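You operate a simulated robot arm through the tools that you are given. There is no shell and no other tool.

Carry out the task below with a simulated robot arm. There is one attempt and no reset: what you move stays moved.

TASK
Seal the grey tub in the lid press and put it back.
Fine: with the lid of its colour; push the empty sled back under the press.

The check looks at the end state, three seconds after you hand in, the way a careful person would. Anything else that was tipped, shoved, dropped, spilled or broken makes it a failure. A push-on lid holds only when it is set on centred and level and pressed home; a screw cap is set on level and turned clockwise until tight.

THE ROBOT
A 6-joint arm with a two-finger parallel gripper, fixed in place. Base frame: the origin is at the foot of the arm, x ahead of it, y to its left, z up; the work surface is at about z = 0.68. Readings come in m, rad, newtons and seconds.
With the tool pointing down near the work surface it reaches from about 0.14 to 0.72 m from the base axis. Its first joint turns from -1.152 to 1.152 rad. Payload 2.45 kg.
The tool frame sits at the grasp point between the pads (the TCP): z along the fingers, y along the line on which they close. The tips reach 0.024 m beyond it. Largest opening 0.068 m; finger width 0.017, thickness 0.01; the body of the gripper, 0.04 by 0.07 m, starts 0.041 m behind the TCP.
Orientation is that of the tool frame in the base frame, as a unit quaternion [w, x, y, z]. With the fingers straight down and closing along the base's y, the tool's x points along the base's -x, its y along +y and its z along -z.

THE INTERFACE
- The arm moves only by the tool nudge_tool. Its argument "rows" is a list of rows, each a list of 7 numbers: the opening in per cent of the stroke, from 0 (shut) to 100 (fully open), then the shift along the tool's x, y, z in m, then the turn, a rotation vector about the tool's x, y, z in rad. In form: [[jaw, dx, dy, dz, ax, ay, az], ...]. A call has 1 to 20 rows; each row shifts and turns the commanded pose from where the row before left it, along the tool's axes as they then stand. Rows are played at 5 a second. More than 0.05 m and 0.15 rad between two rows, or a gripper value outside its range, and nothing of the call is played. Where a pose cannot be reached the arm comes as near as it can. A force on the tool above 90 N (or 10 N above the force at the start of the call, whichever is more), or a blocked arm, ends the call early, and 0.2 s more pass. The fingers move at their own pace (about 0.108 m/s each) and stop on an object; they squeeze with about 35 N. The grip force told is the motor's: it shows also when the fingers shut on nothing. Time passes only in rows, and 0.2 s behind the last, so rows that do not move let the fingers close. It gives the time, the measured TCP pose, the force on the tool (base axes), the opening and the grip force at its end, in the units of the frame above (readings bear some noise), with the torque about the TCP (base axes, N m) and any sound that the robot's microphone picked up.
- Cameras (640 x 400 px; columns grow to the right, rows downward): "scene" is fixed at [0.1542, 0.4043, 1.4557]; the picture's right is [-0.86, -0.51, 0.00], its down [-0.32, 0.54, -0.78] and it looks along [0.40, -0.67, -0.63] (base axes); focal length 361 px, centre (320, 200). "wrist" rides on the gripper at [0.084, 0.011, -0.075] in the tool frame; the picture's right is [-0.13, 0.99, 0.00], its down [-0.60, -0.08, -0.79] and it looks along [-0.79, -0.10, 0.61] (tool axes); focal length 251 px, centre (320, 200).
- capture(camera): a new picture of that camera. The clock stands still meanwhile.
- locate(camera, pixels): for up to 12 pixels [column, row] of the newest picture of that camera ("zoom" is the newest enlarged one), the place [x, y, z] in the base frame of the surface seen there, good to about 0.002 m. The clock stands still meanwhile.
- close_up(camera, box): a new picture of the part [left, top, right, bottom] of that camera's present view, enlarged. The clock stands still meanwhile.
- finish_job(): hands the job in; it is judged then, once.

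Open the gripper and draw the arm clear of the work before you hand the job in, unless the task says otherwise.

The tools are called after "Call:" as a command line: name --pt "numbers of a row" for each row, then --argument value for the rest, lists and objects as JSON in quotes. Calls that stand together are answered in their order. nudge_tool: Moves the arm, as the interface text tells. Its arguments: {"type":"object","properties":{"rows":{"type":"array"}},"required":["rows"]} The other tools are called the same way: capture (camera) takes a picture; locate (camera, pixels) gives the place of the surface under pixels of a picture; close_up (camera, box) takes an enlarged picture of a part of a camera's view; finish_job () hands the job in.

At the start:

```text
t: 0.0
eef_pos: [0.3721, -0.3021, 1.0757]
orientation: [0.0, 0.0, 1.0, 0.0]
contact_force: [0.4, 0.3, -0.2]
torque: [0.0, 0.0, -0.03]
opening: 0.0682
finger_force: 0.0
```

scene: 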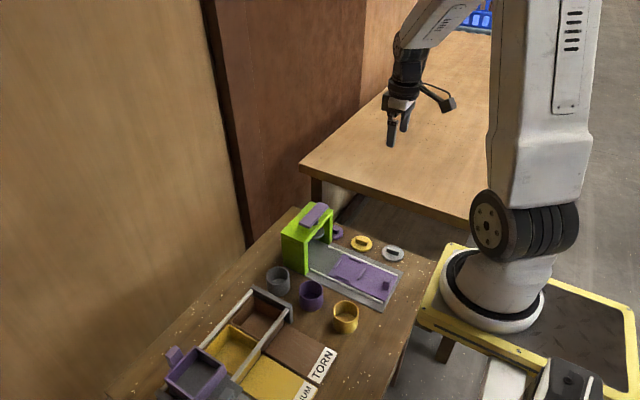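
wrist: 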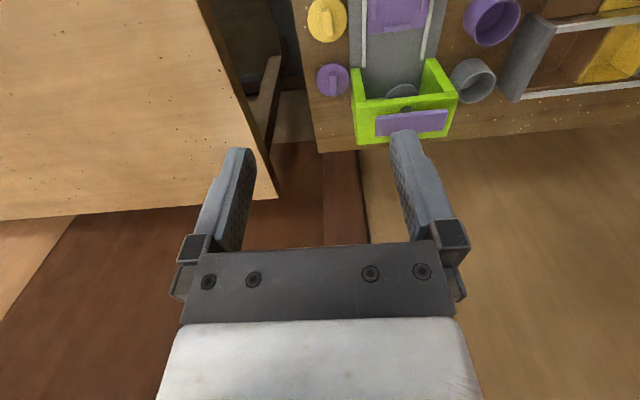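

I start by looking closer at the bench: the press (green, about pixel 308,235), sled (365,275), tubs (278,280), (312,295), (345,317) and lids (335,232), (361,243), (392,253).

Call:
close_up --camera "scene" --box '[240, 180, 440, 340]'

Call:
close_up --camera "wrist" --box '[290, 0, 640, 160]'

```text
2.50 times, centred on (340, 260) of scene
```

zoom: 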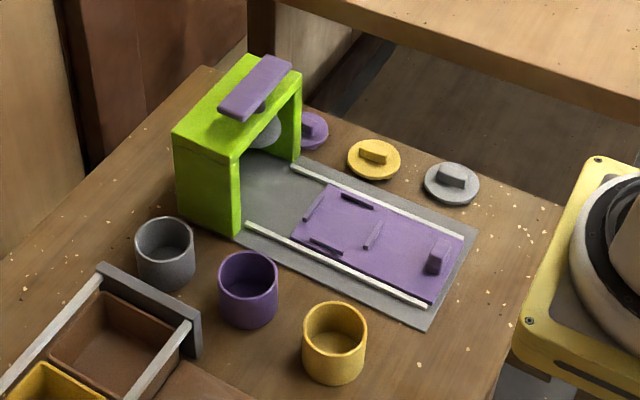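

```text
1.83 times, centred on (465, 80) of wrist
```

zoom: 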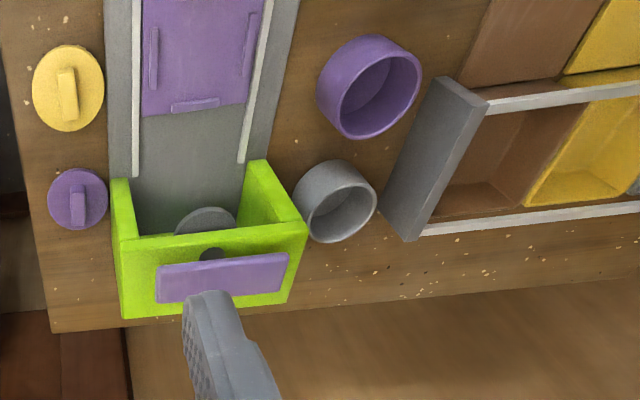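

The sled is out on its rails, with raised guides and a knob at its near end. I take a tighter view of the scene for locating things.

Call:
close_up --camera "scene" --box '[300, 220, 420, 310]'

```text
4.44 times, centred on (360, 265) of scene
```

zoom: 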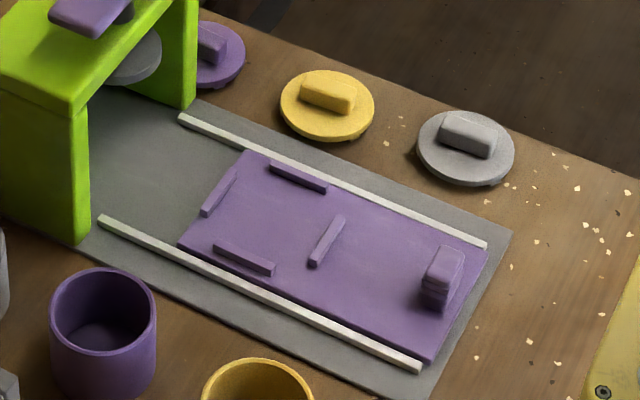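

The sled's four guides sit at zoom pixels (219,193), (298,178), (326,241), (244,260), and the knob at (442,275). I locate these, the rails and the lids.

Call:
locate --camera "zoom" --pixels '[[219, 192], [298, 175], [326, 240], [244, 258], [272, 216], [446, 262], [440, 295], [248, 153], [484, 250], [430, 358], [182, 243], [360, 300]]'

Call:
locate --camera "zoom" --pixels '[[470, 132], [440, 122], [496, 140], [465, 180], [420, 150], [513, 160], [328, 95], [183, 118], [485, 243], [102, 218], [418, 368], [540, 240]]'

```text
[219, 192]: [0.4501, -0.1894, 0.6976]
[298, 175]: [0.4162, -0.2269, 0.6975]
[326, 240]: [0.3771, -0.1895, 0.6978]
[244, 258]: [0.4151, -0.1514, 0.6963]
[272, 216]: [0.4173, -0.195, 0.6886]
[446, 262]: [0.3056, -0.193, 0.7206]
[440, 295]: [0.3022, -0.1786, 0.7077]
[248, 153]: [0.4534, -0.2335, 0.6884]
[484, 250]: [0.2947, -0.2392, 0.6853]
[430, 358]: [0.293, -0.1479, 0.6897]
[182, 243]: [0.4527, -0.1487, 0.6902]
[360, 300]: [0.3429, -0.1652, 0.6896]
```

```text
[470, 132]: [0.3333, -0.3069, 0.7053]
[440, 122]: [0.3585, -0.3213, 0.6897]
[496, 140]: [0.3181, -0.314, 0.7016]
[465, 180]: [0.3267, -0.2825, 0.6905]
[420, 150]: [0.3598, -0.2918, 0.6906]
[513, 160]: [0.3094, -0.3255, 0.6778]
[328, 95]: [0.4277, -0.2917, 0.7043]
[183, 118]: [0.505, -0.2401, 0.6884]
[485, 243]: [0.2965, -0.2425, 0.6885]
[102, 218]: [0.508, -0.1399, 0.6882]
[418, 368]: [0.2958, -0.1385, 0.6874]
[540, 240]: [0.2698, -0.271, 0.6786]
```

The sled seat centres near (0.414, -0.190) with floor z≈0.689. Next I measure the tubs and the press.

Call:
close_up --camera "scene" --box '[250, 190, 370, 340]'

```text
2.67 times, centred on (310, 265) of scene
```

zoom: 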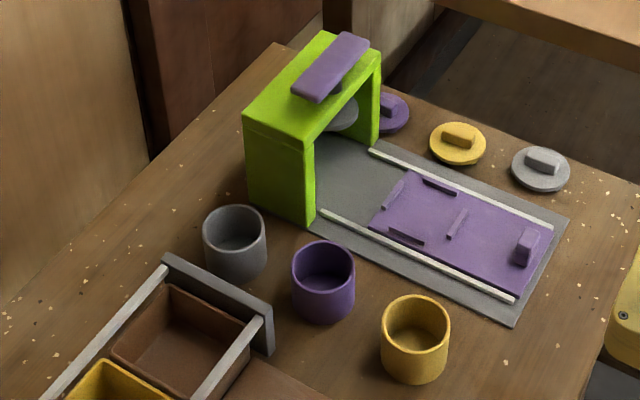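

The grey tub's rim shows around zoom (235,228), with the press top at (310,85). I take a tight close-up for the grey tub and another for the press.

Call:
close_up --camera "scene" --box '[258, 255, 338, 305]'

```text
8.00 times, centred on (298, 280) of scene
```

zoom: 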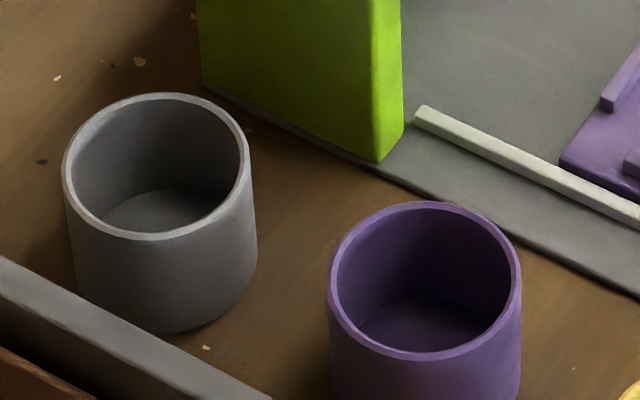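

I locate rim points of the grey tub (157,97), (68,165), (245,165), (157,237) and its base, plus the neighbours.

Call:
locate --camera "zoom" --pixels '[[157, 98], [68, 168], [246, 170], [150, 236], [205, 112], [95, 218], [160, 210], [165, 325], [385, 150], [208, 90], [430, 206], [60, 290]]'

```text
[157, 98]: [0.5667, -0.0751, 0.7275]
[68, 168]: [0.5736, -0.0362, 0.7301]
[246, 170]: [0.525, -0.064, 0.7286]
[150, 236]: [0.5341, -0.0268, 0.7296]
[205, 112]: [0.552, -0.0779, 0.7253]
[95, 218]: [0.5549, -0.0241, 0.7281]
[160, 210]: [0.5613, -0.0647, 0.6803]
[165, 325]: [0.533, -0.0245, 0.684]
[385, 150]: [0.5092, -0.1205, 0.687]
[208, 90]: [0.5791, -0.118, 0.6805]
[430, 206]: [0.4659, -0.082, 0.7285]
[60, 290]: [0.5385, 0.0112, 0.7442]
```

The grey tub is centred near (0.550, -0.0505), rim z≈0.729, about 0.058 m across. Now the press itself: I zoom in there.

Call:
close_up --camera "scene" --box '[270, 195, 350, 275]'

```text
5.00 times, centred on (310, 235) of scene
```

zoom: 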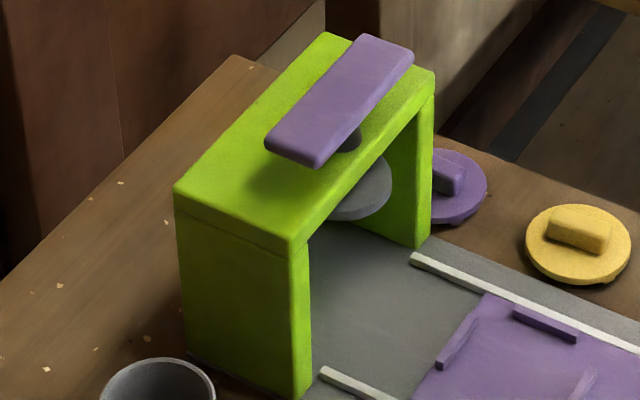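

The press has a purple bar on a plunger rod through the green top, with a grey ram disc below. I locate their heights and extents.

Call:
locate --camera "zoom" --pixels '[[340, 98], [365, 40], [408, 52], [270, 140], [312, 158], [352, 140], [325, 38], [180, 190], [288, 240], [430, 75], [370, 195], [355, 216]]'

Call:
locate --camera "zoom" --pixels '[[300, 390], [418, 240], [415, 258], [330, 372], [360, 290], [185, 345], [445, 150], [450, 175], [578, 228], [386, 180], [425, 105], [300, 250]]'

```text
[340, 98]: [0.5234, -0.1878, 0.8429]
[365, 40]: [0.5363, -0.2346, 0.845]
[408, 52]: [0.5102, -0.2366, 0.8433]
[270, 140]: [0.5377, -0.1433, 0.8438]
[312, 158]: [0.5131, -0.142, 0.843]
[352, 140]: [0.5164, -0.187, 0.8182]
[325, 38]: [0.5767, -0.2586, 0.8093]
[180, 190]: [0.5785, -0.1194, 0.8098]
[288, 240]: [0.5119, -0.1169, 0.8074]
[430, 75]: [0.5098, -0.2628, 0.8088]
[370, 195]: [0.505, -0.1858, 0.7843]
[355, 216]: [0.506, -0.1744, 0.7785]
```

```text
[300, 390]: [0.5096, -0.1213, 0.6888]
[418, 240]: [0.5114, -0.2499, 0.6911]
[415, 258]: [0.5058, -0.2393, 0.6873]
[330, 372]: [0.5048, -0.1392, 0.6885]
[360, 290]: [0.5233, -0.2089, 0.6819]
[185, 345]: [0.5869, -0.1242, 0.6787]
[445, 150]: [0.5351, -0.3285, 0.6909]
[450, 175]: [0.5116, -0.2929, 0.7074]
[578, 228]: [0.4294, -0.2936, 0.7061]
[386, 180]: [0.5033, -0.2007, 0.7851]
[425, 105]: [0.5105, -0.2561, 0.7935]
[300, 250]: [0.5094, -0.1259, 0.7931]
```

The press bar is centred near (0.523, -0.189, 0.844) and the ram underside is at about 0.778. I move above the grey tub at (0.550, -0.0505) while staying high. I also turn the tool 90° so the fingers close along x, away from the tray wall at y≈0.005.

Call:
nudge_tool --pt "100 -0.02225 0.03144 0.0125 0 0 0" --pt "100 -0.02225 0.03144 0.0125 0 0 0" --pt "100 -0.02225 0.03144 0.0125 0 0 0" --pt "100 -0.02225 0.03144 0.0125 0 0 0" --pt "100 -0.02225 0.03144 0.0125 0 0 0" --pt "100 -0.02225 0.03144 0.0125 0 0 0" --pt "100 -0.02225 0.03144 0.0125 0 0 0" --pt "100 -0.02225 0.03144 0.0125 0 0 0" --pt "100 0 0 0 0 0 0.1428" --pt "100 0 0 0 0 0 0.1428" --pt "100 0 0 0 0 0 0.1428" --pt "100 0 0 0 0 0 0.1428" --pt "100 0 0 0 0 0 0.1428" --pt "100 0 0 0 0 0 0.1428" --pt "100 0 0 0 0 0 0.1428" --pt "100 0 0 0 0 0 0.1428" --pt "100 0 0 0 0 0 0.1428" --pt "100 0 0 0 0 0 0.1428" --pt "100 0 0 0 0 0 0.1428"

```text
t: 4.0
eef_pos: [0.5497, -0.0517, 0.9777]
orientation: [-0.001, 0.708, 0.706, 0.0]
contact_force: [0.3, -0.3, 0.5]
torque: [-0.01, -0.02, 0.0]
opening: 0.068
finger_force: 0.1
```

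The TCP is at (0.550, -0.052, 0.978) with the tool turned as planned. I check with both cameras before descending.

Call:
capture --camera "wrist"

Call:
capture --camera "scene"

```text
taken
```

wrist: 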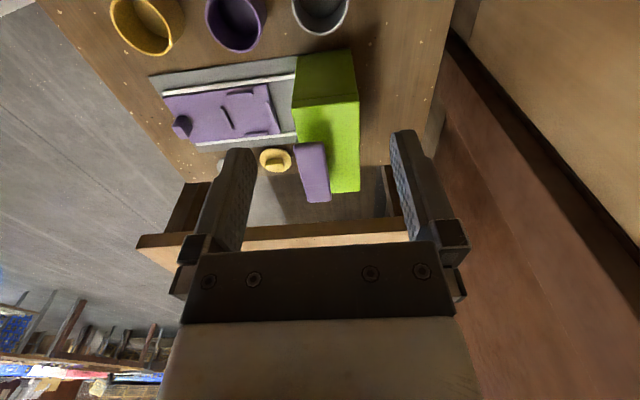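

```text
taken
```

scene: 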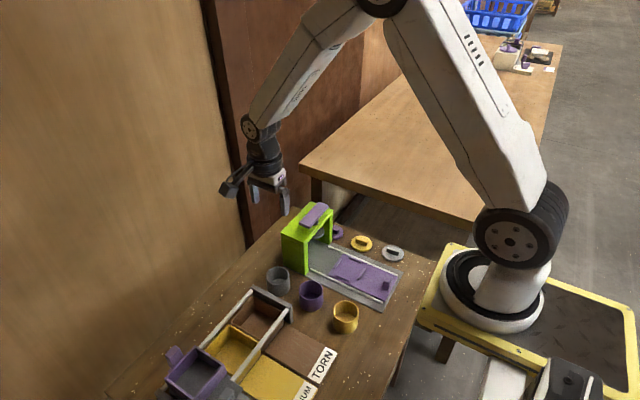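

The way down is clear. I descend to about z=0.80, still above the rim (0.729), and look again.

Call:
nudge_tool --pt "100 0 0 0.03 0 0 0" --pt "100 0 0 0.03 0 0 0" --pt "100 0 0 0.03 0 0 0" --pt "100 0 0 0.03 0 0 0" --pt "100 0 0 0.03 0 0 0" --pt "100 0.001 0 0.025 0 0 0" --pt "100 0 0 0 0 0 0"

Call:
capture --camera "wrist"

Call:
close_up --camera "scene" --box '[230, 220, 350, 320]'

```text
t: 5.6
eef_pos: [0.5513, -0.0464, 0.8008]
orientation: [0.001, 0.706, 0.708, 0.0]
contact_force: [0.5, -0.5, -0.4]
torque: [-0.01, -0.01, -0.02]
opening: 0.0676
finger_force: 0.0
```

```text
taken
```

wrist: 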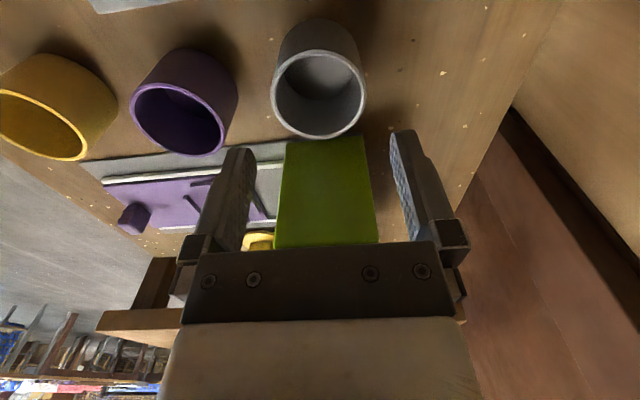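

```text
4.00 times, centred on (290, 270) of scene
```

zoom: 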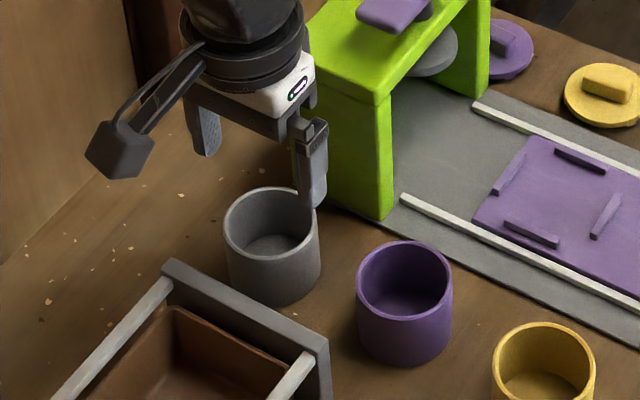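

The tub's rim shows in the wrist view with edges near (273,95), (365,92), (318,51), (321,137). I locate these to refine its centre.

Call:
locate --camera "wrist" --pixels '[[274, 95], [364, 92], [317, 51], [321, 136], [290, 62], [353, 122], [348, 60], [290, 125], [318, 75], [160, 150], [205, 90]]'

Call:
nudge_tool --pt "100 0 0 0 0 0 0"

Call:
nudge_tool --pt "100 0 0 0 0 0 0"

Call:
nudge_tool --pt "100 0 0 0 0 0 0"

```text
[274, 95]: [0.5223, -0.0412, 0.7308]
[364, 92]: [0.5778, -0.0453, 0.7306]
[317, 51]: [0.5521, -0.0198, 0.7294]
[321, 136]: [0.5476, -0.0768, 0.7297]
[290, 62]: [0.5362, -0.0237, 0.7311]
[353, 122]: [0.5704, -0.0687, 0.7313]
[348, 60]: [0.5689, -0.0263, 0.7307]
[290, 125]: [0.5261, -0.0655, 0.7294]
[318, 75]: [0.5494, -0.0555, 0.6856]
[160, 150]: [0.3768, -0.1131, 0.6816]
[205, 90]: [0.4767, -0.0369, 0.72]
```

```text
t: 6.0
eef_pos: [0.5526, -0.0455, 0.8005]
orientation: [0.0, 0.707, 0.707, 0.0]
contact_force: [-0.6, -0.2, -0.3]
torque: [-0.02, 0.0, -0.01]
opening: 0.0681
finger_force: 0.1
```

```text
t: 6.4
eef_pos: [0.5507, -0.0476, 0.8]
orientation: [0.0, 0.707, 0.707, 0.001]
contact_force: [0.6, -0.4, 0.2]
torque: [-0.01, 0.01, -0.03]
opening: 0.0681
finger_force: 0.0
```

```text
t: 6.8
eef_pos: [0.5505, -0.0461, 0.8006]
orientation: [0.0, 0.706, 0.708, 0.0]
contact_force: [-0.6, 0.5, 0.5]
torque: [0.02, -0.02, 0.02]
opening: 0.068
finger_force: 0.0
```

The tub centre is about (0.550, -0.048), so the TCP is well aligned. I descend to z≈0.720 (tips at 0.696) and close on the tub.

Call:
nudge_tool --pt "100 -0.0015 0 0.02 0 0 0" --pt "100 0 0 0.02 0 0 0" --pt "100 0 0 0.02 0 0 0" --pt "100 0 0 0.01 0 0 0" --pt "100 0 0 0.01 0 0 0" --pt "100 0 0 0 0 0 0"

```text
t: 8.2
eef_pos: [0.5496, -0.0507, 0.7198]
orientation: [0.001, 0.706, 0.708, 0.0]
contact_force: [-0.4, -0.2, 0.4]
torque: [0.01, 0.01, -0.01]
opening: 0.0679
finger_force: 0.1
```

The tool reached (0.550, -0.051, 0.720) with no contact force. I close the fingers now.

Call:
nudge_tool --pt "60 0 0 0 0 0 0" --pt "0 0 0 0 0 0 0" --pt "0 0 0 0 0 0 0" --pt "0 0 0 0 0 0 0"

Call:
close_up --camera "scene" --box '[230, 220, 350, 320]'

Call:
capture --camera "wrist"

```text
t: 9.2
eef_pos: [0.5487, -0.0509, 0.7197]
orientation: [0.0, 0.707, 0.707, 0.0]
contact_force: [-0.3, 1.1, -0.2]
torque: [0.03, -0.03, -0.01]
opening: 0.056
finger_force: 35.4
```

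```text
4.00 times, centred on (290, 270) of scene
```

zoom: 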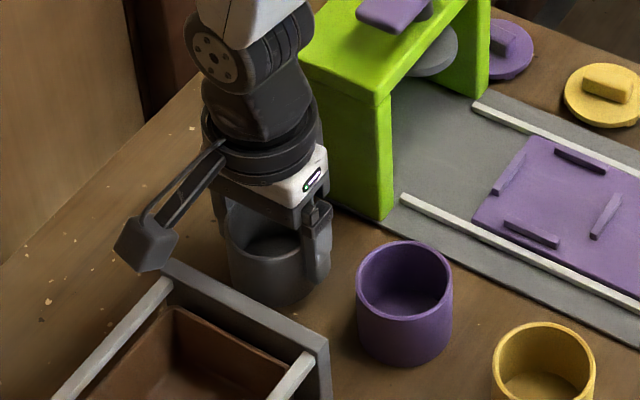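

```text
taken
```

wrist: 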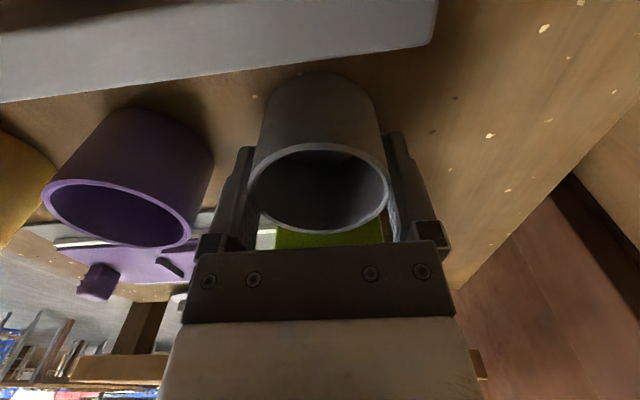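

Grip confirmed: opening 0.056 with 35 N. Before lifting, I take a tight view of the sled seat to get its centre precisely.

Call:
close_up --camera "scene" --box '[328, 245, 378, 285]'

```text
10.00 times, centred on (353, 265) of scene
```

zoom: 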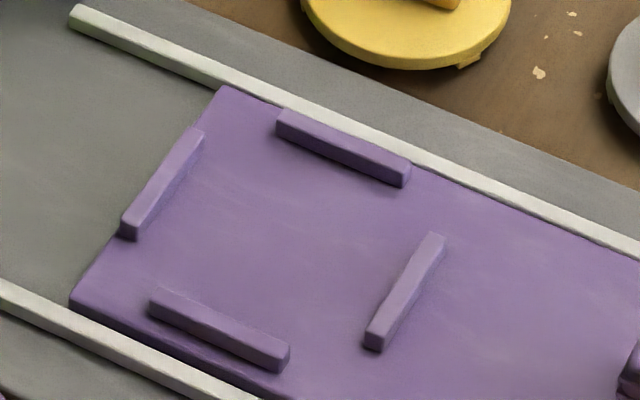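

I locate the ends of each guide's top face: front (195,135)-(130,220), upper (285,113)-(402,170), lower (158,293)-(283,352), back (436,240)-(376,335).

Call:
locate --camera "zoom" --pixels '[[194, 136], [130, 218], [284, 116], [400, 170], [160, 295], [281, 352], [434, 242], [376, 332], [270, 230], [225, 90], [75, 300], [300, 240]]'

```text
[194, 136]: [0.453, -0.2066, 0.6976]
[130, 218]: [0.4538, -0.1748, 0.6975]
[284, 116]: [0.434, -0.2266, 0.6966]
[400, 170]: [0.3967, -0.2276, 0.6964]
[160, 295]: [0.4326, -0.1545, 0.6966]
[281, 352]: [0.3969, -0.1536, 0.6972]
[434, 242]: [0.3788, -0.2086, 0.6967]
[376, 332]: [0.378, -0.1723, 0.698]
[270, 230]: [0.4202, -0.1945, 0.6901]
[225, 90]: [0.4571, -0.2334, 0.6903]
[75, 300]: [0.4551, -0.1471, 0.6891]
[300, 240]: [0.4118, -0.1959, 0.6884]
```

The seat centre refines to (0.415, -0.1905). I lift the tub straight up, carry it in -x, then in -y to above the seat.

Call:
nudge_tool --pt "0 0 0 -0.015 0 0 0" --pt "0 0 0 -0.03 0 0 0" --pt "0 0 0 -0.03 0 0 0" --pt "0 0 0 -0.03 0 0 0" --pt "0 0 0 -0.03 0 0 0" --pt "0 0 0 -0.03 0 0 0" --pt "0 0 -0.0268 0 0 0 0" --pt "0 0 -0.0268 0 0 0 0" --pt "0 0 -0.0268 0 0 0 0" --pt "0 0 -0.0268 0 0 0 0" --pt "0 0 -0.0268 0 0 0 0" --pt "0 -0.0282 0 0 0 0 0" --pt "0 -0.0282 0 0 0 0 0" --pt "0 -0.0282 0 0 0 0 0" --pt "0 -0.0282 0 0 0 0 0" --pt "0 -0.0282 0 0 0 0 0" --pt "0 0 0 0 0 0 0"

Call:
close_up --camera "scene" --box '[250, 160, 430, 320]'

Call:
capture --camera "wrist"

```text
t: 12.8
eef_pos: [0.4144, -0.1943, 0.8866]
orientation: [-0.001, 0.706, 0.708, 0.0]
contact_force: [1.3, 0.5, -0.2]
torque: [0.04, 0.01, -0.01]
opening: 0.0561
finger_force: 35.0
```

```text
2.50 times, centred on (340, 240) of scene
```

zoom: 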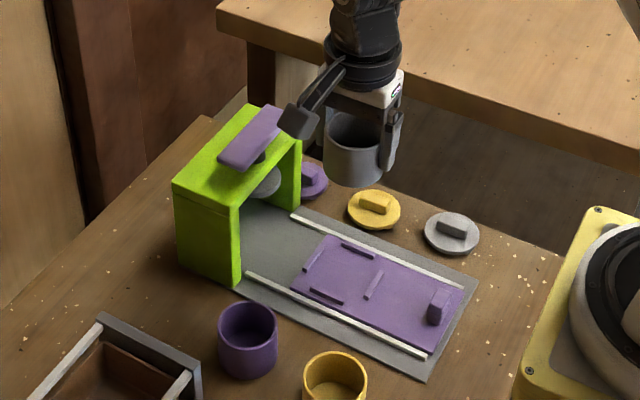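

```text
taken
```

wrist: 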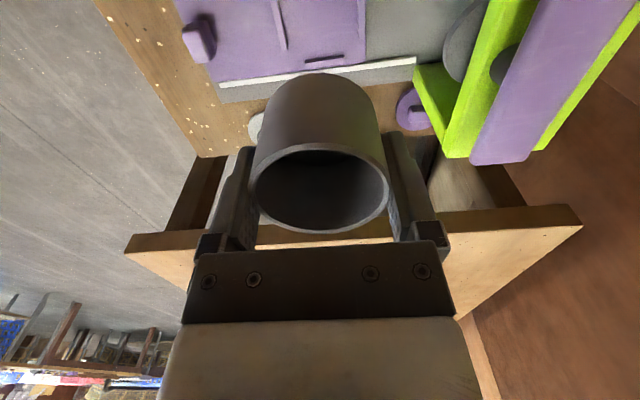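

The tub hangs centred in the fingers over the sled. I check its held position by locating rim points in the wrist view: (254,190), (388,185), (318,150), (320,232).

Call:
locate --camera "wrist" --pixels '[[318, 148], [320, 230], [280, 160], [360, 215], [360, 155], [278, 215]]'

Call:
nudge_tool --pt "0 0 0 0.03 0 0 0" --pt "0 0 0 0.03 0 0 0" --pt "0 0 0 0.03 0 0 0" --pt "0 0 0 0.03 0 0 0" --pt "0 0 0 0.015 0 0 0" --pt "0 0 0 0 0 0 0"

Call:
nudge_tool --pt "0 0 0 0 0 0 0"

Call:
nudge_tool --pt "0 0 0 0 0 0 0"

Call:
close_up --camera "scene" --box '[310, 215, 410, 305]'

```text
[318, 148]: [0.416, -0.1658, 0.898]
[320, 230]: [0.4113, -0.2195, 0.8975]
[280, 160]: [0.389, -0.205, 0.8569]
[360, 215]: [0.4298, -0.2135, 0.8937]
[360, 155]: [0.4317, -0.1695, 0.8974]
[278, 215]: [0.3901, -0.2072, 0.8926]
```

```text
t: 14.2
eef_pos: [0.4143, -0.1922, 0.7501]
orientation: [0.0, 0.707, 0.707, 0.0]
contact_force: [1.1, 0.7, -0.8]
torque: [-0.01, 0.0, -0.01]
opening: 0.056
finger_force: 34.4
```

```text
t: 14.6
eef_pos: [0.4148, -0.1921, 0.7507]
orientation: [0.0, 0.706, 0.708, 0.0]
contact_force: [-0.4, -0.1, -1.1]
torque: [0.02, 0.01, -0.01]
opening: 0.056
finger_force: 34.9
```

```text
t: 15.0
eef_pos: [0.416, -0.1918, 0.7509]
orientation: [0.0, 0.707, 0.707, 0.0]
contact_force: [0.1, 0.3, 0.8]
torque: [-0.02, -0.01, 0.02]
opening: 0.0561
finger_force: 35.4
```

```text
4.44 times, centred on (360, 260) of scene
```

zoom: 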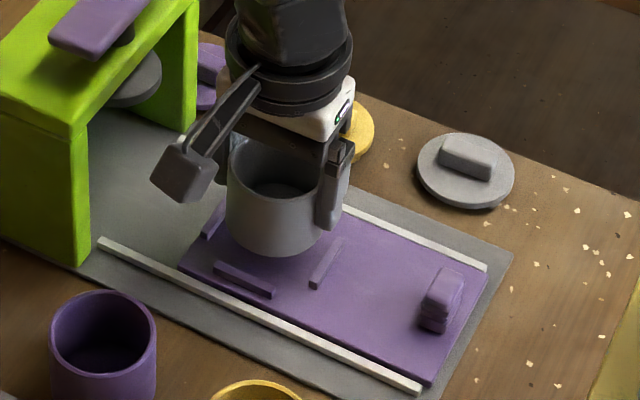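

The tub sits level about 2 cm above the seat and is aligned within 1-2 mm of it. I lower it slowly and watch for contact force.

Call:
nudge_tool --pt "0 0 0 0.01 0 0 0" --pt "0 0 0 0.006 0 0 0" --pt "0 0 0 0.003 0 0 0" --pt "0 0 0 0 0 0 0"

Call:
nudge_tool --pt "0 0 0 0.002 0 0 0" --pt "0 0 0 0 0 0 0"

Call:
close_up --camera "scene" --box '[310, 215, 410, 305]'

```text
t: 16.0
eef_pos: [0.4162, -0.191, 0.7325]
orientation: [0.001, 0.707, 0.708, 0.001]
contact_force: [0.3, 2.7, 5.6]
torque: [0.05, -0.01, 0.03]
opening: 0.056
finger_force: 35.7
```

```text
t: 16.6
eef_pos: [0.4155, -0.1931, 0.7319]
orientation: [0.001, 0.706, 0.708, 0.001]
contact_force: [1.5, 6.7, 30.1]
torque: [0.14, 0.05, 0.0]
opening: 0.0562
finger_force: 34.8
```

```text
4.44 times, centred on (360, 260) of scene
```

zoom: 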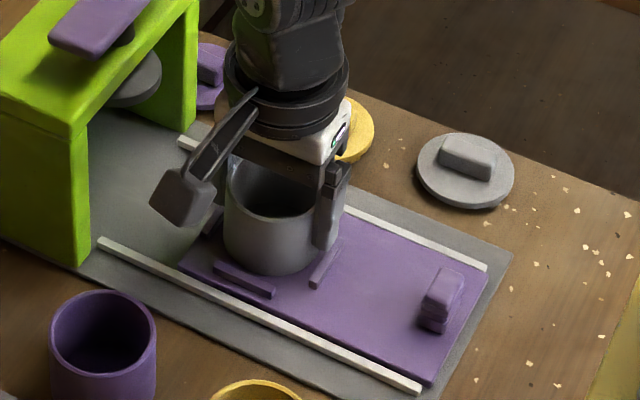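

Contact came at TCP z≈0.732, which matches the seat floor rather than a guide top (that would be about 0.737). I relax the downward command by 2 mm and release.

Call:
nudge_tool --pt "0 0 0 -0.002 0 0 0" --pt "30 0 0 0 0 0 0" --pt "100 0 0 0 0 0 0" --pt "100 0 0 0 0 0 0" --pt "100 0 0 0 0 0 0"

Call:
close_up --camera "scene" --box '[310, 215, 410, 305]'

Call:
capture --camera "wrist"

```text
t: 17.8
eef_pos: [0.4143, -0.1928, 0.7332]
orientation: [0.001, 0.707, 0.708, 0.0]
contact_force: [-0.2, -0.3, 0.3]
torque: [-0.02, -0.01, 0.0]
opening: 0.0678
finger_force: 0.0
```

```text
4.44 times, centred on (360, 260) of scene
```

zoom: 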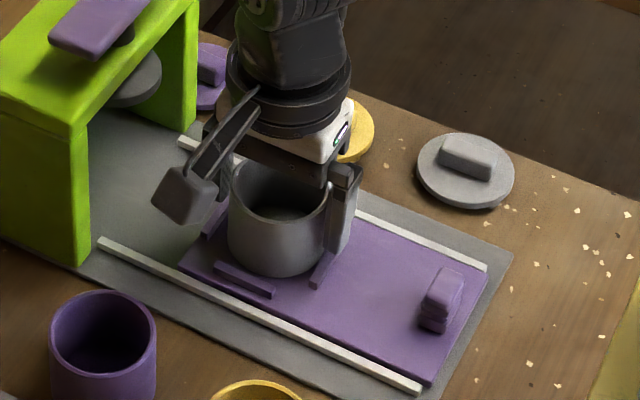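

```text
taken
```

wrist: 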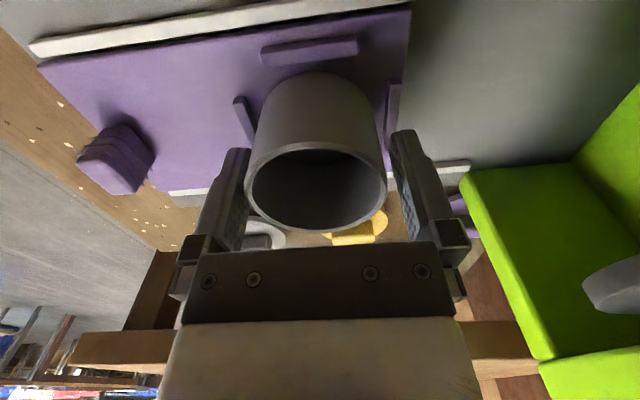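

The tub stands free inside the four guides. I raise the gripper straight up, clear of the rim.

Call:
nudge_tool --pt "100 0 0 -0.01 0 0 0" --pt "100 0 0 -0.02 0 0 0" --pt "100 0 0 -0.03 0 0 0" --pt "100 0 0 -0.04 0 0 0" --pt "100 0 0 -0.04 0 0 0" --pt "100 0 0 -0.03 0 0 0" --pt "100 0 0 0 0 0 -0.1428" --pt "100 0 0 0 0 0 -0.1428" --pt "100 0 0 0 0 0 -0.1428" --pt "100 0 0 0 0 0 -0.1428" --pt "100 0 0 0 0 0 -0.1428" --pt "100 0 0 0 0 0 -0.1428" --pt "100 0 0 0 0 0 -0.1428" --pt "100 0 0 0 0 0 -0.1428" --pt "100 0 0 0 0 0 -0.1428" --pt "100 0 0 0 0 0 -0.1428" --pt "100 0 0 0 0 0 -0.1428" --pt "100 0 0 0 0 0 0"

Call:
capture --camera "wrist"

Call:
close_up --camera "scene" --box '[335, 215, 415, 275]'

```text
t: 21.6
eef_pos: [0.4174, -0.1911, 0.9015]
orientation: [0.0, -0.002, 1.0, 0.0]
contact_force: [-0.5, 0.0, 0.1]
torque: [0.04, 0.01, 0.0]
opening: 0.0679
finger_force: 0.2
```

```text
taken
```

wrist: 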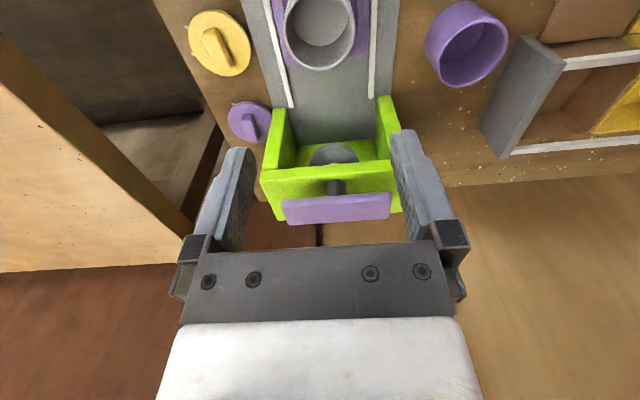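

```text
6.67 times, centred on (375, 245) of scene
```

zoom: 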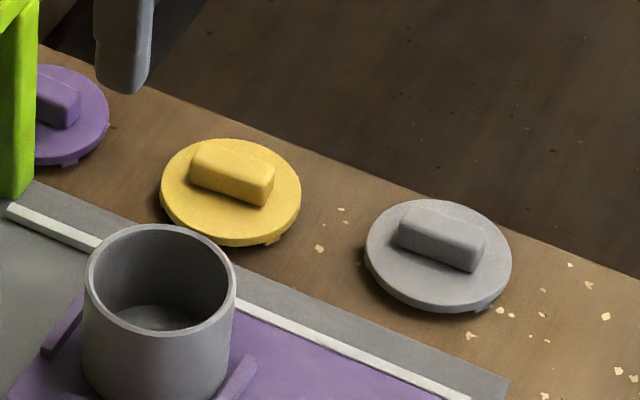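

The grey lid is at zoom (438,255), its bar handle spanning (410,225)-(480,255). I locate its rim and handle points, plus the tub's rim on the sled.

Call:
locate --camera "zoom" --pixels '[[368, 245], [508, 255], [432, 201], [446, 302], [390, 210], [490, 295], [412, 215], [478, 240], [445, 228], [440, 258], [402, 238], [470, 268]]'

Call:
locate --camera "zoom" --pixels '[[160, 227], [160, 333], [88, 280], [232, 278], [108, 243], [212, 318], [212, 243], [105, 317], [155, 320], [476, 308], [500, 220], [385, 290]]'

```text
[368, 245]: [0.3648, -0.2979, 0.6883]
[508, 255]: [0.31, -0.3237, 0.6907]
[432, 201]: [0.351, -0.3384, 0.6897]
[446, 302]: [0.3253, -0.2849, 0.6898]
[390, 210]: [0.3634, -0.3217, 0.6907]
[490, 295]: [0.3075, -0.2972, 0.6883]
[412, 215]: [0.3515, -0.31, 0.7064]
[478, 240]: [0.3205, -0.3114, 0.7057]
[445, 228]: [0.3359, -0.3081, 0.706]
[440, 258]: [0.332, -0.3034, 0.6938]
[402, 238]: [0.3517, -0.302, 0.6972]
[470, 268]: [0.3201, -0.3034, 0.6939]
```

```text
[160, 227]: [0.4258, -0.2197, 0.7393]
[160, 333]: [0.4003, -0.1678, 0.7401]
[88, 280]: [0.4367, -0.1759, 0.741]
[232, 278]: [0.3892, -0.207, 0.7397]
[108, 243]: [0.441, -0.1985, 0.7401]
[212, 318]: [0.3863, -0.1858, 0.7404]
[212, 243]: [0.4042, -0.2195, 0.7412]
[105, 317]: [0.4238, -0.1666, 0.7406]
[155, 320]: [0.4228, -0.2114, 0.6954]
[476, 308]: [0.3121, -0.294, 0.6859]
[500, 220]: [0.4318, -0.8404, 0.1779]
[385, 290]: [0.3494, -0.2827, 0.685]
```

The lid centre is (0.337, -0.3107) with its bar along x (top z 0.706). The tub on the sled is centred near (0.414, -0.1925), rim 0.740. I move above the lid and partly descend, then look.

Call:
nudge_tool --pt "60 0.0198 -0.02965 0 0 0 0" --pt "60 0.0198 -0.02965 0 0 0 0" --pt "60 0.0198 -0.02965 0 0 0 0" --pt "60 0.0196 -0.02965 0 0 0 0" --pt "60 0 0 0.03 0 0 0" --pt "60 0 0 0.03 0 0 0" --pt "60 0 0 0.03 0 0 0" --pt "60 0 0 0.03 0 0 0" --pt "60 0 0 0 0 0 0"

Call:
capture --camera "wrist"

Call:
nudge_tool --pt "60 0 0 0 0 0 0"

Call:
nudge_tool --pt "60 0 0 0 0 0 0"

Call:
close_up --camera "wrist" --box '[220, 0, 420, 160]'

```text
t: 23.6
eef_pos: [0.3378, -0.3106, 0.785]
orientation: [0.0, -0.001, 1.0, 0.0]
contact_force: [-0.4, 0.8, -0.4]
torque: [0.0, -0.02, -0.02]
opening: 0.0405
finger_force: 0.0
```

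```text
taken
```

wrist: 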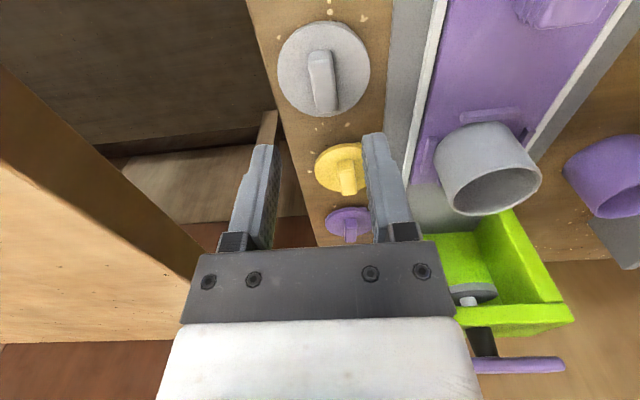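

```text
t: 24.0
eef_pos: [0.3368, -0.3109, 0.7844]
orientation: [0.0, 0.0, 1.0, 0.0]
contact_force: [0.2, 0.6, -0.3]
torque: [0.04, 0.02, 0.04]
opening: 0.0408
finger_force: 0.1
```

```text
t: 24.4
eef_pos: [0.3364, -0.3115, 0.7847]
orientation: [0.001, 0.0, 1.0, 0.001]
contact_force: [-0.3, -0.4, 0.1]
torque: [-0.01, -0.02, 0.0]
opening: 0.0407
finger_force: 0.0
```

```text
2.50 times, centred on (320, 80) of wrist
```

zoom: 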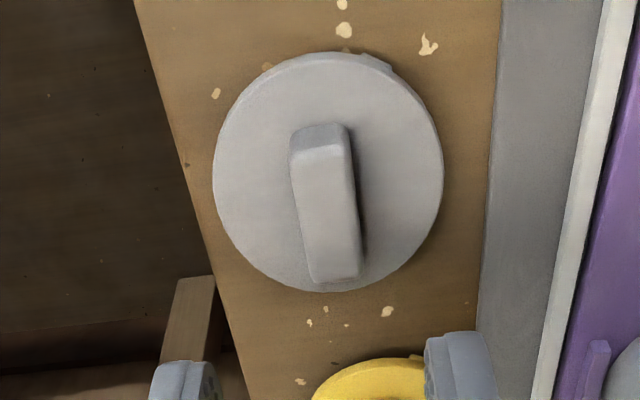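

The lid's disc and bar show clearly in the wrist close-up. I locate the rim (214,170), (442,175), (325,55), (325,290) and the handle top ends to refine the centre.

Call:
locate --camera "zoom" --pixels '[[216, 170], [440, 175], [325, 56], [325, 288], [245, 95], [405, 260], [405, 90], [245, 250], [318, 160], [335, 270], [297, 215], [355, 215]]'

```text
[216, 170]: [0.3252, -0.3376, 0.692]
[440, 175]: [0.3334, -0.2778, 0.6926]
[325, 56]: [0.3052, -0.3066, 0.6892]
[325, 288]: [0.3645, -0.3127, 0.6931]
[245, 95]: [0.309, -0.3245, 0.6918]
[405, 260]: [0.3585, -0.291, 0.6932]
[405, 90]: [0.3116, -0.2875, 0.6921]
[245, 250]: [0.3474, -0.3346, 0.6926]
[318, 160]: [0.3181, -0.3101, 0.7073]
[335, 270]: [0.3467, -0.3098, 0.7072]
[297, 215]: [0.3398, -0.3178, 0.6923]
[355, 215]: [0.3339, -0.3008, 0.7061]
```

Both cameras put the lid centre near (0.3355, -0.310). I shift 1 mm, descend to TCP z≈0.718 (tips just above the disc) and grip the bar.

Call:
nudge_tool --pt "60 0.0012 0.0008 0.02 0 0 0" --pt "60 0 0 0.02 0 0 0" --pt "60 0 0 0.015 0 0 0" --pt "60 0 0 0.0085 0 0 0" --pt "60 0 0 0.002 0 0 0" --pt "60 0 0 0 0 0 0"

Call:
capture --camera "wrist"

Call:
close_up --camera "scene" --box '[335, 200, 435, 280]'

```text
t: 25.8
eef_pos: [0.3378, -0.3105, 0.7176]
orientation: [0.0, 0.0, 1.0, 0.0]
contact_force: [-0.2, -0.1, 0.5]
torque: [0.0, -0.03, 0.04]
opening: 0.0407
finger_force: 0.0
```

```text
taken
```

wrist: 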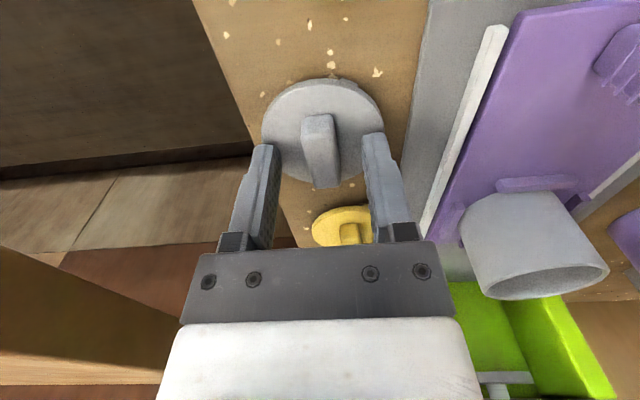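

```text
5.00 times, centred on (385, 240) of scene
```

zoom: 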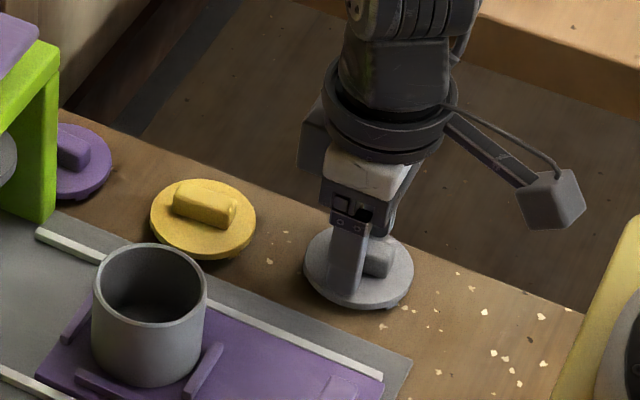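

The fingers straddle the bar. I check the finger's x position against the lid using locate on the finger face and the handle before closing.

Call:
locate --camera "zoom" --pixels '[[334, 260], [348, 260], [362, 260], [380, 248], [390, 262], [306, 268], [412, 272], [358, 305], [340, 290], [352, 292]]'

Call:
locate --camera "wrist" --pixels '[[318, 125], [330, 178], [322, 84], [263, 130], [381, 120], [270, 150], [375, 140], [300, 160], [345, 160]]'

```text
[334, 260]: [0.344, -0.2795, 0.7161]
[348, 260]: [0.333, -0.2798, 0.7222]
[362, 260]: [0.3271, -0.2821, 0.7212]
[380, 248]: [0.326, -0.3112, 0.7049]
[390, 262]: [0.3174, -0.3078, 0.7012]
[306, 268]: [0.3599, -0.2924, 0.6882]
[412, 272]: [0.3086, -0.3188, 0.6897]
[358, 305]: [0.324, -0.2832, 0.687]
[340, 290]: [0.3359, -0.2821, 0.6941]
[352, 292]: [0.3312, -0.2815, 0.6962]
```

```text
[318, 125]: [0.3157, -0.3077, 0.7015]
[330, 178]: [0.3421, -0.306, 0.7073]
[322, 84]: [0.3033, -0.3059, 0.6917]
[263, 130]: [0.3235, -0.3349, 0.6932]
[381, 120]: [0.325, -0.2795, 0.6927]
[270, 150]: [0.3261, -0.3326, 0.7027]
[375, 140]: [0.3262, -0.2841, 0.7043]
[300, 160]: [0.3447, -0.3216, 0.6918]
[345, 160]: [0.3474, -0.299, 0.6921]
```

The finger is within about 2 mm of the lid's centre in x, which is good enough. I close on the bar.

Call:
nudge_tool --pt "40 0 0 0 0 0 0" --pt "0 0 0 0 0 0 0" --pt "0 0 0 0 0 0 0" --pt "0 0 0 0 0 0 0"

Call:
nudge_tool --pt "0 0 0 -0.01 0 0 0" --pt "0 0 0 -0.02 0 0 0" --pt "0 0 0 -0.03 0 0 0" --pt "0 0 0 -0.03 0 0 0" --pt "0 0 0 -0.03 0 0 0" --pt "0 0 0 0 0 0 0"

Call:
capture --camera "wrist"

Call:
close_up --camera "scene" --box '[335, 160, 435, 280]'

```text
t: 26.8
eef_pos: [0.337, -0.312, 0.7177]
orientation: [0.0, 0.0, 1.0, 0.0]
contact_force: [0.7, 0.4, -0.2]
torque: [0.03, -0.01, -0.03]
opening: 0.013
finger_force: 33.4
```

```text
t: 28.2
eef_pos: [0.3357, -0.312, 0.8373]
orientation: [0.0, 0.0, 1.0, -0.001]
contact_force: [0.0, -0.8, -0.5]
torque: [0.01, -0.01, 0.01]
opening: 0.0134
finger_force: 33.6
```

```text
taken
```

wrist: 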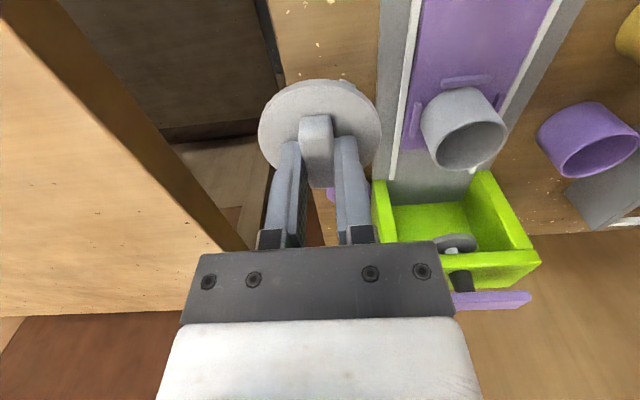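

```text
3.33 times, centred on (385, 220) of scene
```

zoom: 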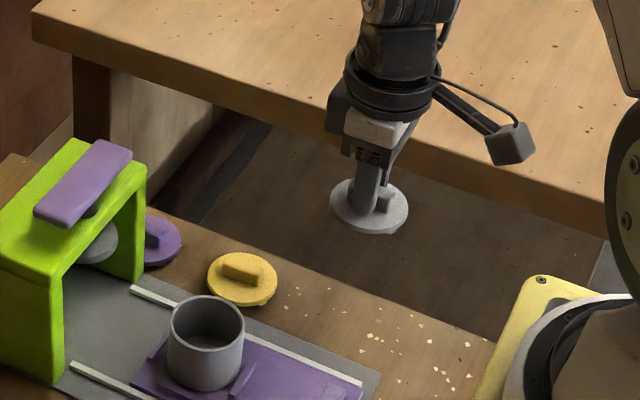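

The lid is held by its bar (opening 0.013) and lifted level. I locate its rim in the wrist view and the scene view to find its offset from the TCP.

Call:
locate --camera "wrist" --pixels '[[320, 84], [262, 130], [379, 128], [280, 97], [360, 95], [270, 158], [373, 152], [315, 122], [325, 175], [268, 112], [372, 110], [330, 184]]'

Call:
locate --camera "zoom" --pixels '[[332, 204], [407, 205], [350, 182], [395, 187], [345, 220], [370, 228], [398, 222], [385, 197], [375, 205], [356, 200], [368, 200]]'

```text
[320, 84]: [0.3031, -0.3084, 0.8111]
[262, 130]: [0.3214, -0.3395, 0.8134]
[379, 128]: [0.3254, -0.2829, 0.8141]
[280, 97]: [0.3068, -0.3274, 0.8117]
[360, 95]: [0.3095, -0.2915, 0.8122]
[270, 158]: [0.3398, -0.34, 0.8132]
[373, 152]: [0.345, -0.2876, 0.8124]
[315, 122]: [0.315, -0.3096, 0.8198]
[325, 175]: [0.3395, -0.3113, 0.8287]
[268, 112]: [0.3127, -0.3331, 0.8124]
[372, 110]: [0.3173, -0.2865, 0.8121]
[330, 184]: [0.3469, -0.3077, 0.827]
```

```text
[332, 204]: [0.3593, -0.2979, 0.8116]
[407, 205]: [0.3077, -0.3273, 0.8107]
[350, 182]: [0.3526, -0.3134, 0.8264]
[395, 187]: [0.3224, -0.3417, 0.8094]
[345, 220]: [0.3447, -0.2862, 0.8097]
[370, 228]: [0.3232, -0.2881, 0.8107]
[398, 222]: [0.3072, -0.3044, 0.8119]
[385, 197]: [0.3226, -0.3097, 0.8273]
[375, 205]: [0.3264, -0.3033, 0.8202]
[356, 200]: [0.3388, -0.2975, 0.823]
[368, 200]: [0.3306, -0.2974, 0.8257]
```

The held lid's centre is about 2 mm behind the TCP in x. To bring it over the tub I shift +0.0807 in x and +0.120 in y, then lower to just above the rim.

Call:
nudge_tool --pt "0 -0.02017 0.03 0 0 0 0" --pt "0 -0.02018 0.03 0 0 0 0" --pt "0 -0.02017 0.03 0 0 0 0" --pt "0 -0.02018 0.03 0 0 0 0" --pt "0 0 0 0 0 0 0" --pt "0 0 0 0.02 0 0 0" --pt "0 0 0 0.015 0 0 0" --pt "0 0 0 0.012 0 0 0" --pt "0 0 0 0 0 0 0"

Call:
capture --camera "wrist"

Call:
close_up --camera "scene" --box '[318, 225, 388, 280]'

Call:
nudge_tool --pt "0 0 0 0 0 0 0"

Call:
nudge_tool --pt "0 0 0 0 0 0 0"

```text
t: 30.2
eef_pos: [0.4166, -0.1895, 0.7887]
orientation: [0.0, -0.001, 1.0, 0.001]
contact_force: [-0.6, -0.1, -0.1]
torque: [0.0, -0.04, -0.01]
opening: 0.0131
finger_force: 33.4
```

```text
taken
```

wrist: 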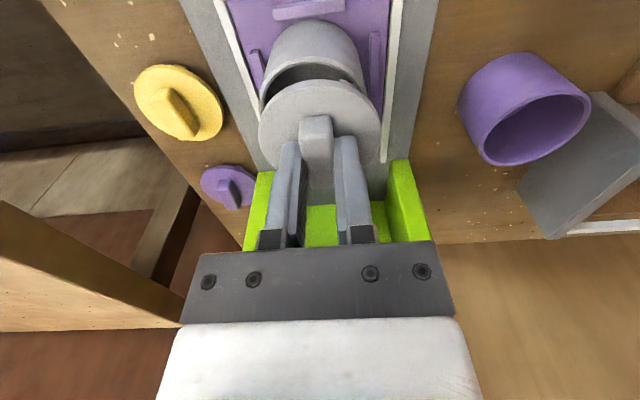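

```text
7.27 times, centred on (353, 252) of scene
```

zoom: 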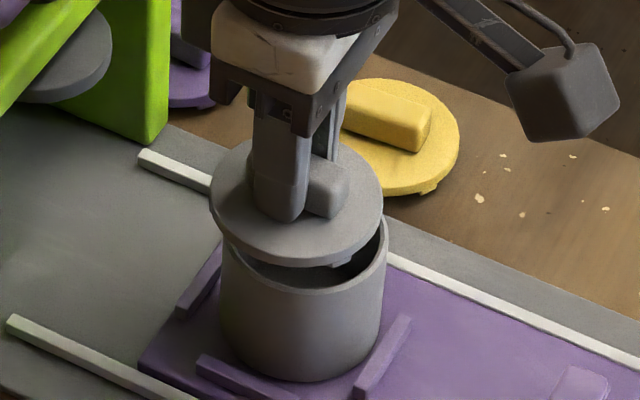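

```text
t: 30.6
eef_pos: [0.4178, -0.1882, 0.789]
orientation: [0.0, 0.0, 1.0, 0.0]
contact_force: [-0.3, 0.5, -0.1]
torque: [0.02, -0.01, 0.02]
opening: 0.0135
finger_force: 33.2
```

```text
t: 31.0
eef_pos: [0.4171, -0.1878, 0.7897]
orientation: [0.001, 0.0, 1.0, 0.0]
contact_force: [0.5, 0.3, 0.2]
torque: [-0.03, 0.03, 0.0]
opening: 0.0134
finger_force: 33.4
```

The measured TCP is (0.417, -0.1885), and in the scene close-up the lid (209–383) sits a bit left of the tub (219–388). I locate lid edge and tub edge points to correct this.

Call:
locate --camera "zoom" --pixels '[[213, 190], [379, 190], [230, 158], [365, 155], [235, 232], [355, 232], [295, 258], [384, 250], [370, 265], [310, 292], [240, 268], [222, 255]]'

Call:
locate --camera "wrist" --pixels '[[320, 86], [262, 132], [378, 130], [280, 98], [362, 98], [272, 160], [373, 155], [270, 110], [372, 112], [264, 92], [362, 80], [310, 67]]'

```text
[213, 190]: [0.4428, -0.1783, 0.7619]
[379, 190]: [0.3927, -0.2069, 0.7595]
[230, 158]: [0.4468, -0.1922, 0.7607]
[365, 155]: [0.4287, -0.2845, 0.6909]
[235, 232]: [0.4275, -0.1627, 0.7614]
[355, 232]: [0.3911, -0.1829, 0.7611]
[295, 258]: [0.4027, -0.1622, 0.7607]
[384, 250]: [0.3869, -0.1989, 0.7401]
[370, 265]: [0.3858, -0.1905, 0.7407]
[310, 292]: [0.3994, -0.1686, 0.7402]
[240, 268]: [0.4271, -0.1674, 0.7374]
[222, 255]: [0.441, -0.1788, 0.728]
```

```text
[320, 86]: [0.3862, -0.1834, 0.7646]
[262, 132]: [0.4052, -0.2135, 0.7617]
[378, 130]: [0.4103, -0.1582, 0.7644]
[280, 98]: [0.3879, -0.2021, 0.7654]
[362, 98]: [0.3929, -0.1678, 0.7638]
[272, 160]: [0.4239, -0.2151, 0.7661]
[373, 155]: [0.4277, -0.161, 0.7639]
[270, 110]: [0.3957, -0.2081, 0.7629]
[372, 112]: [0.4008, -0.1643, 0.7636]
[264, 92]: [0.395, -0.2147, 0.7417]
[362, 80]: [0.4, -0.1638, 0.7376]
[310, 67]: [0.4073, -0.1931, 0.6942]
```

Relative to the tub, the lid sits about +2 mm in x and +3 mm in y (silhouette and measured poses agree). I correct this and re-check the outlines.

Call:
nudge_tool --pt "0 0.002 -0.003 0.0 0 0 0" --pt "0 0 0 0 0 0 0" --pt "0 0 0 0 0 0 0"

Call:
nudge_tool --pt "0 0 0 0 0 0 0"

Call:
nudge_tool --pt "0 0 0 0 0 0 0"

Call:
close_up --camera "scene" --box '[330, 230, 370, 280]'

Call:
close_up --camera "wrist" --box '[240, 0, 400, 200]'

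```text
t: 31.8
eef_pos: [0.4146, -0.1916, 0.7888]
orientation: [0.0, 0.0, 1.0, -0.001]
contact_force: [-0.6, -0.5, 0.6]
torque: [-0.02, 0.01, 0.01]
opening: 0.0131
finger_force: 33.2
```

```text
t: 32.2
eef_pos: [0.4148, -0.1925, 0.7886]
orientation: [-0.001, 0.0, 1.0, 0.0]
contact_force: [0.2, 0.3, 1.1]
torque: [0.01, 0.03, 0.0]
opening: 0.0131
finger_force: 33.2
```

```text
t: 32.6
eef_pos: [0.4147, -0.1922, 0.7891]
orientation: [0.0, -0.001, 1.0, 0.0]
contact_force: [0.1, -0.2, -0.4]
torque: [0.01, -0.02, -0.01]
opening: 0.0135
finger_force: 33.2
```

```text
8.00 times, centred on (350, 255) of scene
```

zoom: 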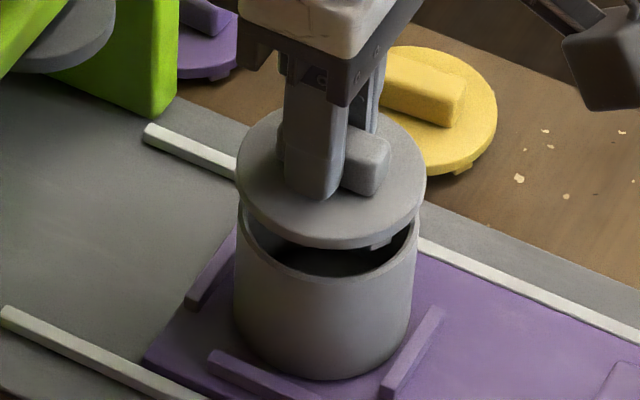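

```text
2.00 times, centred on (320, 100) of wrist
```

zoom: 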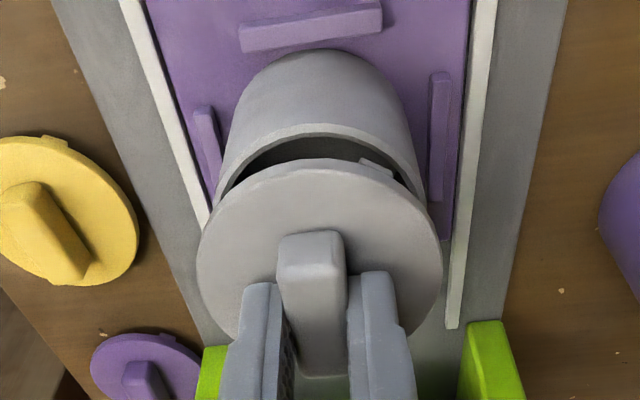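

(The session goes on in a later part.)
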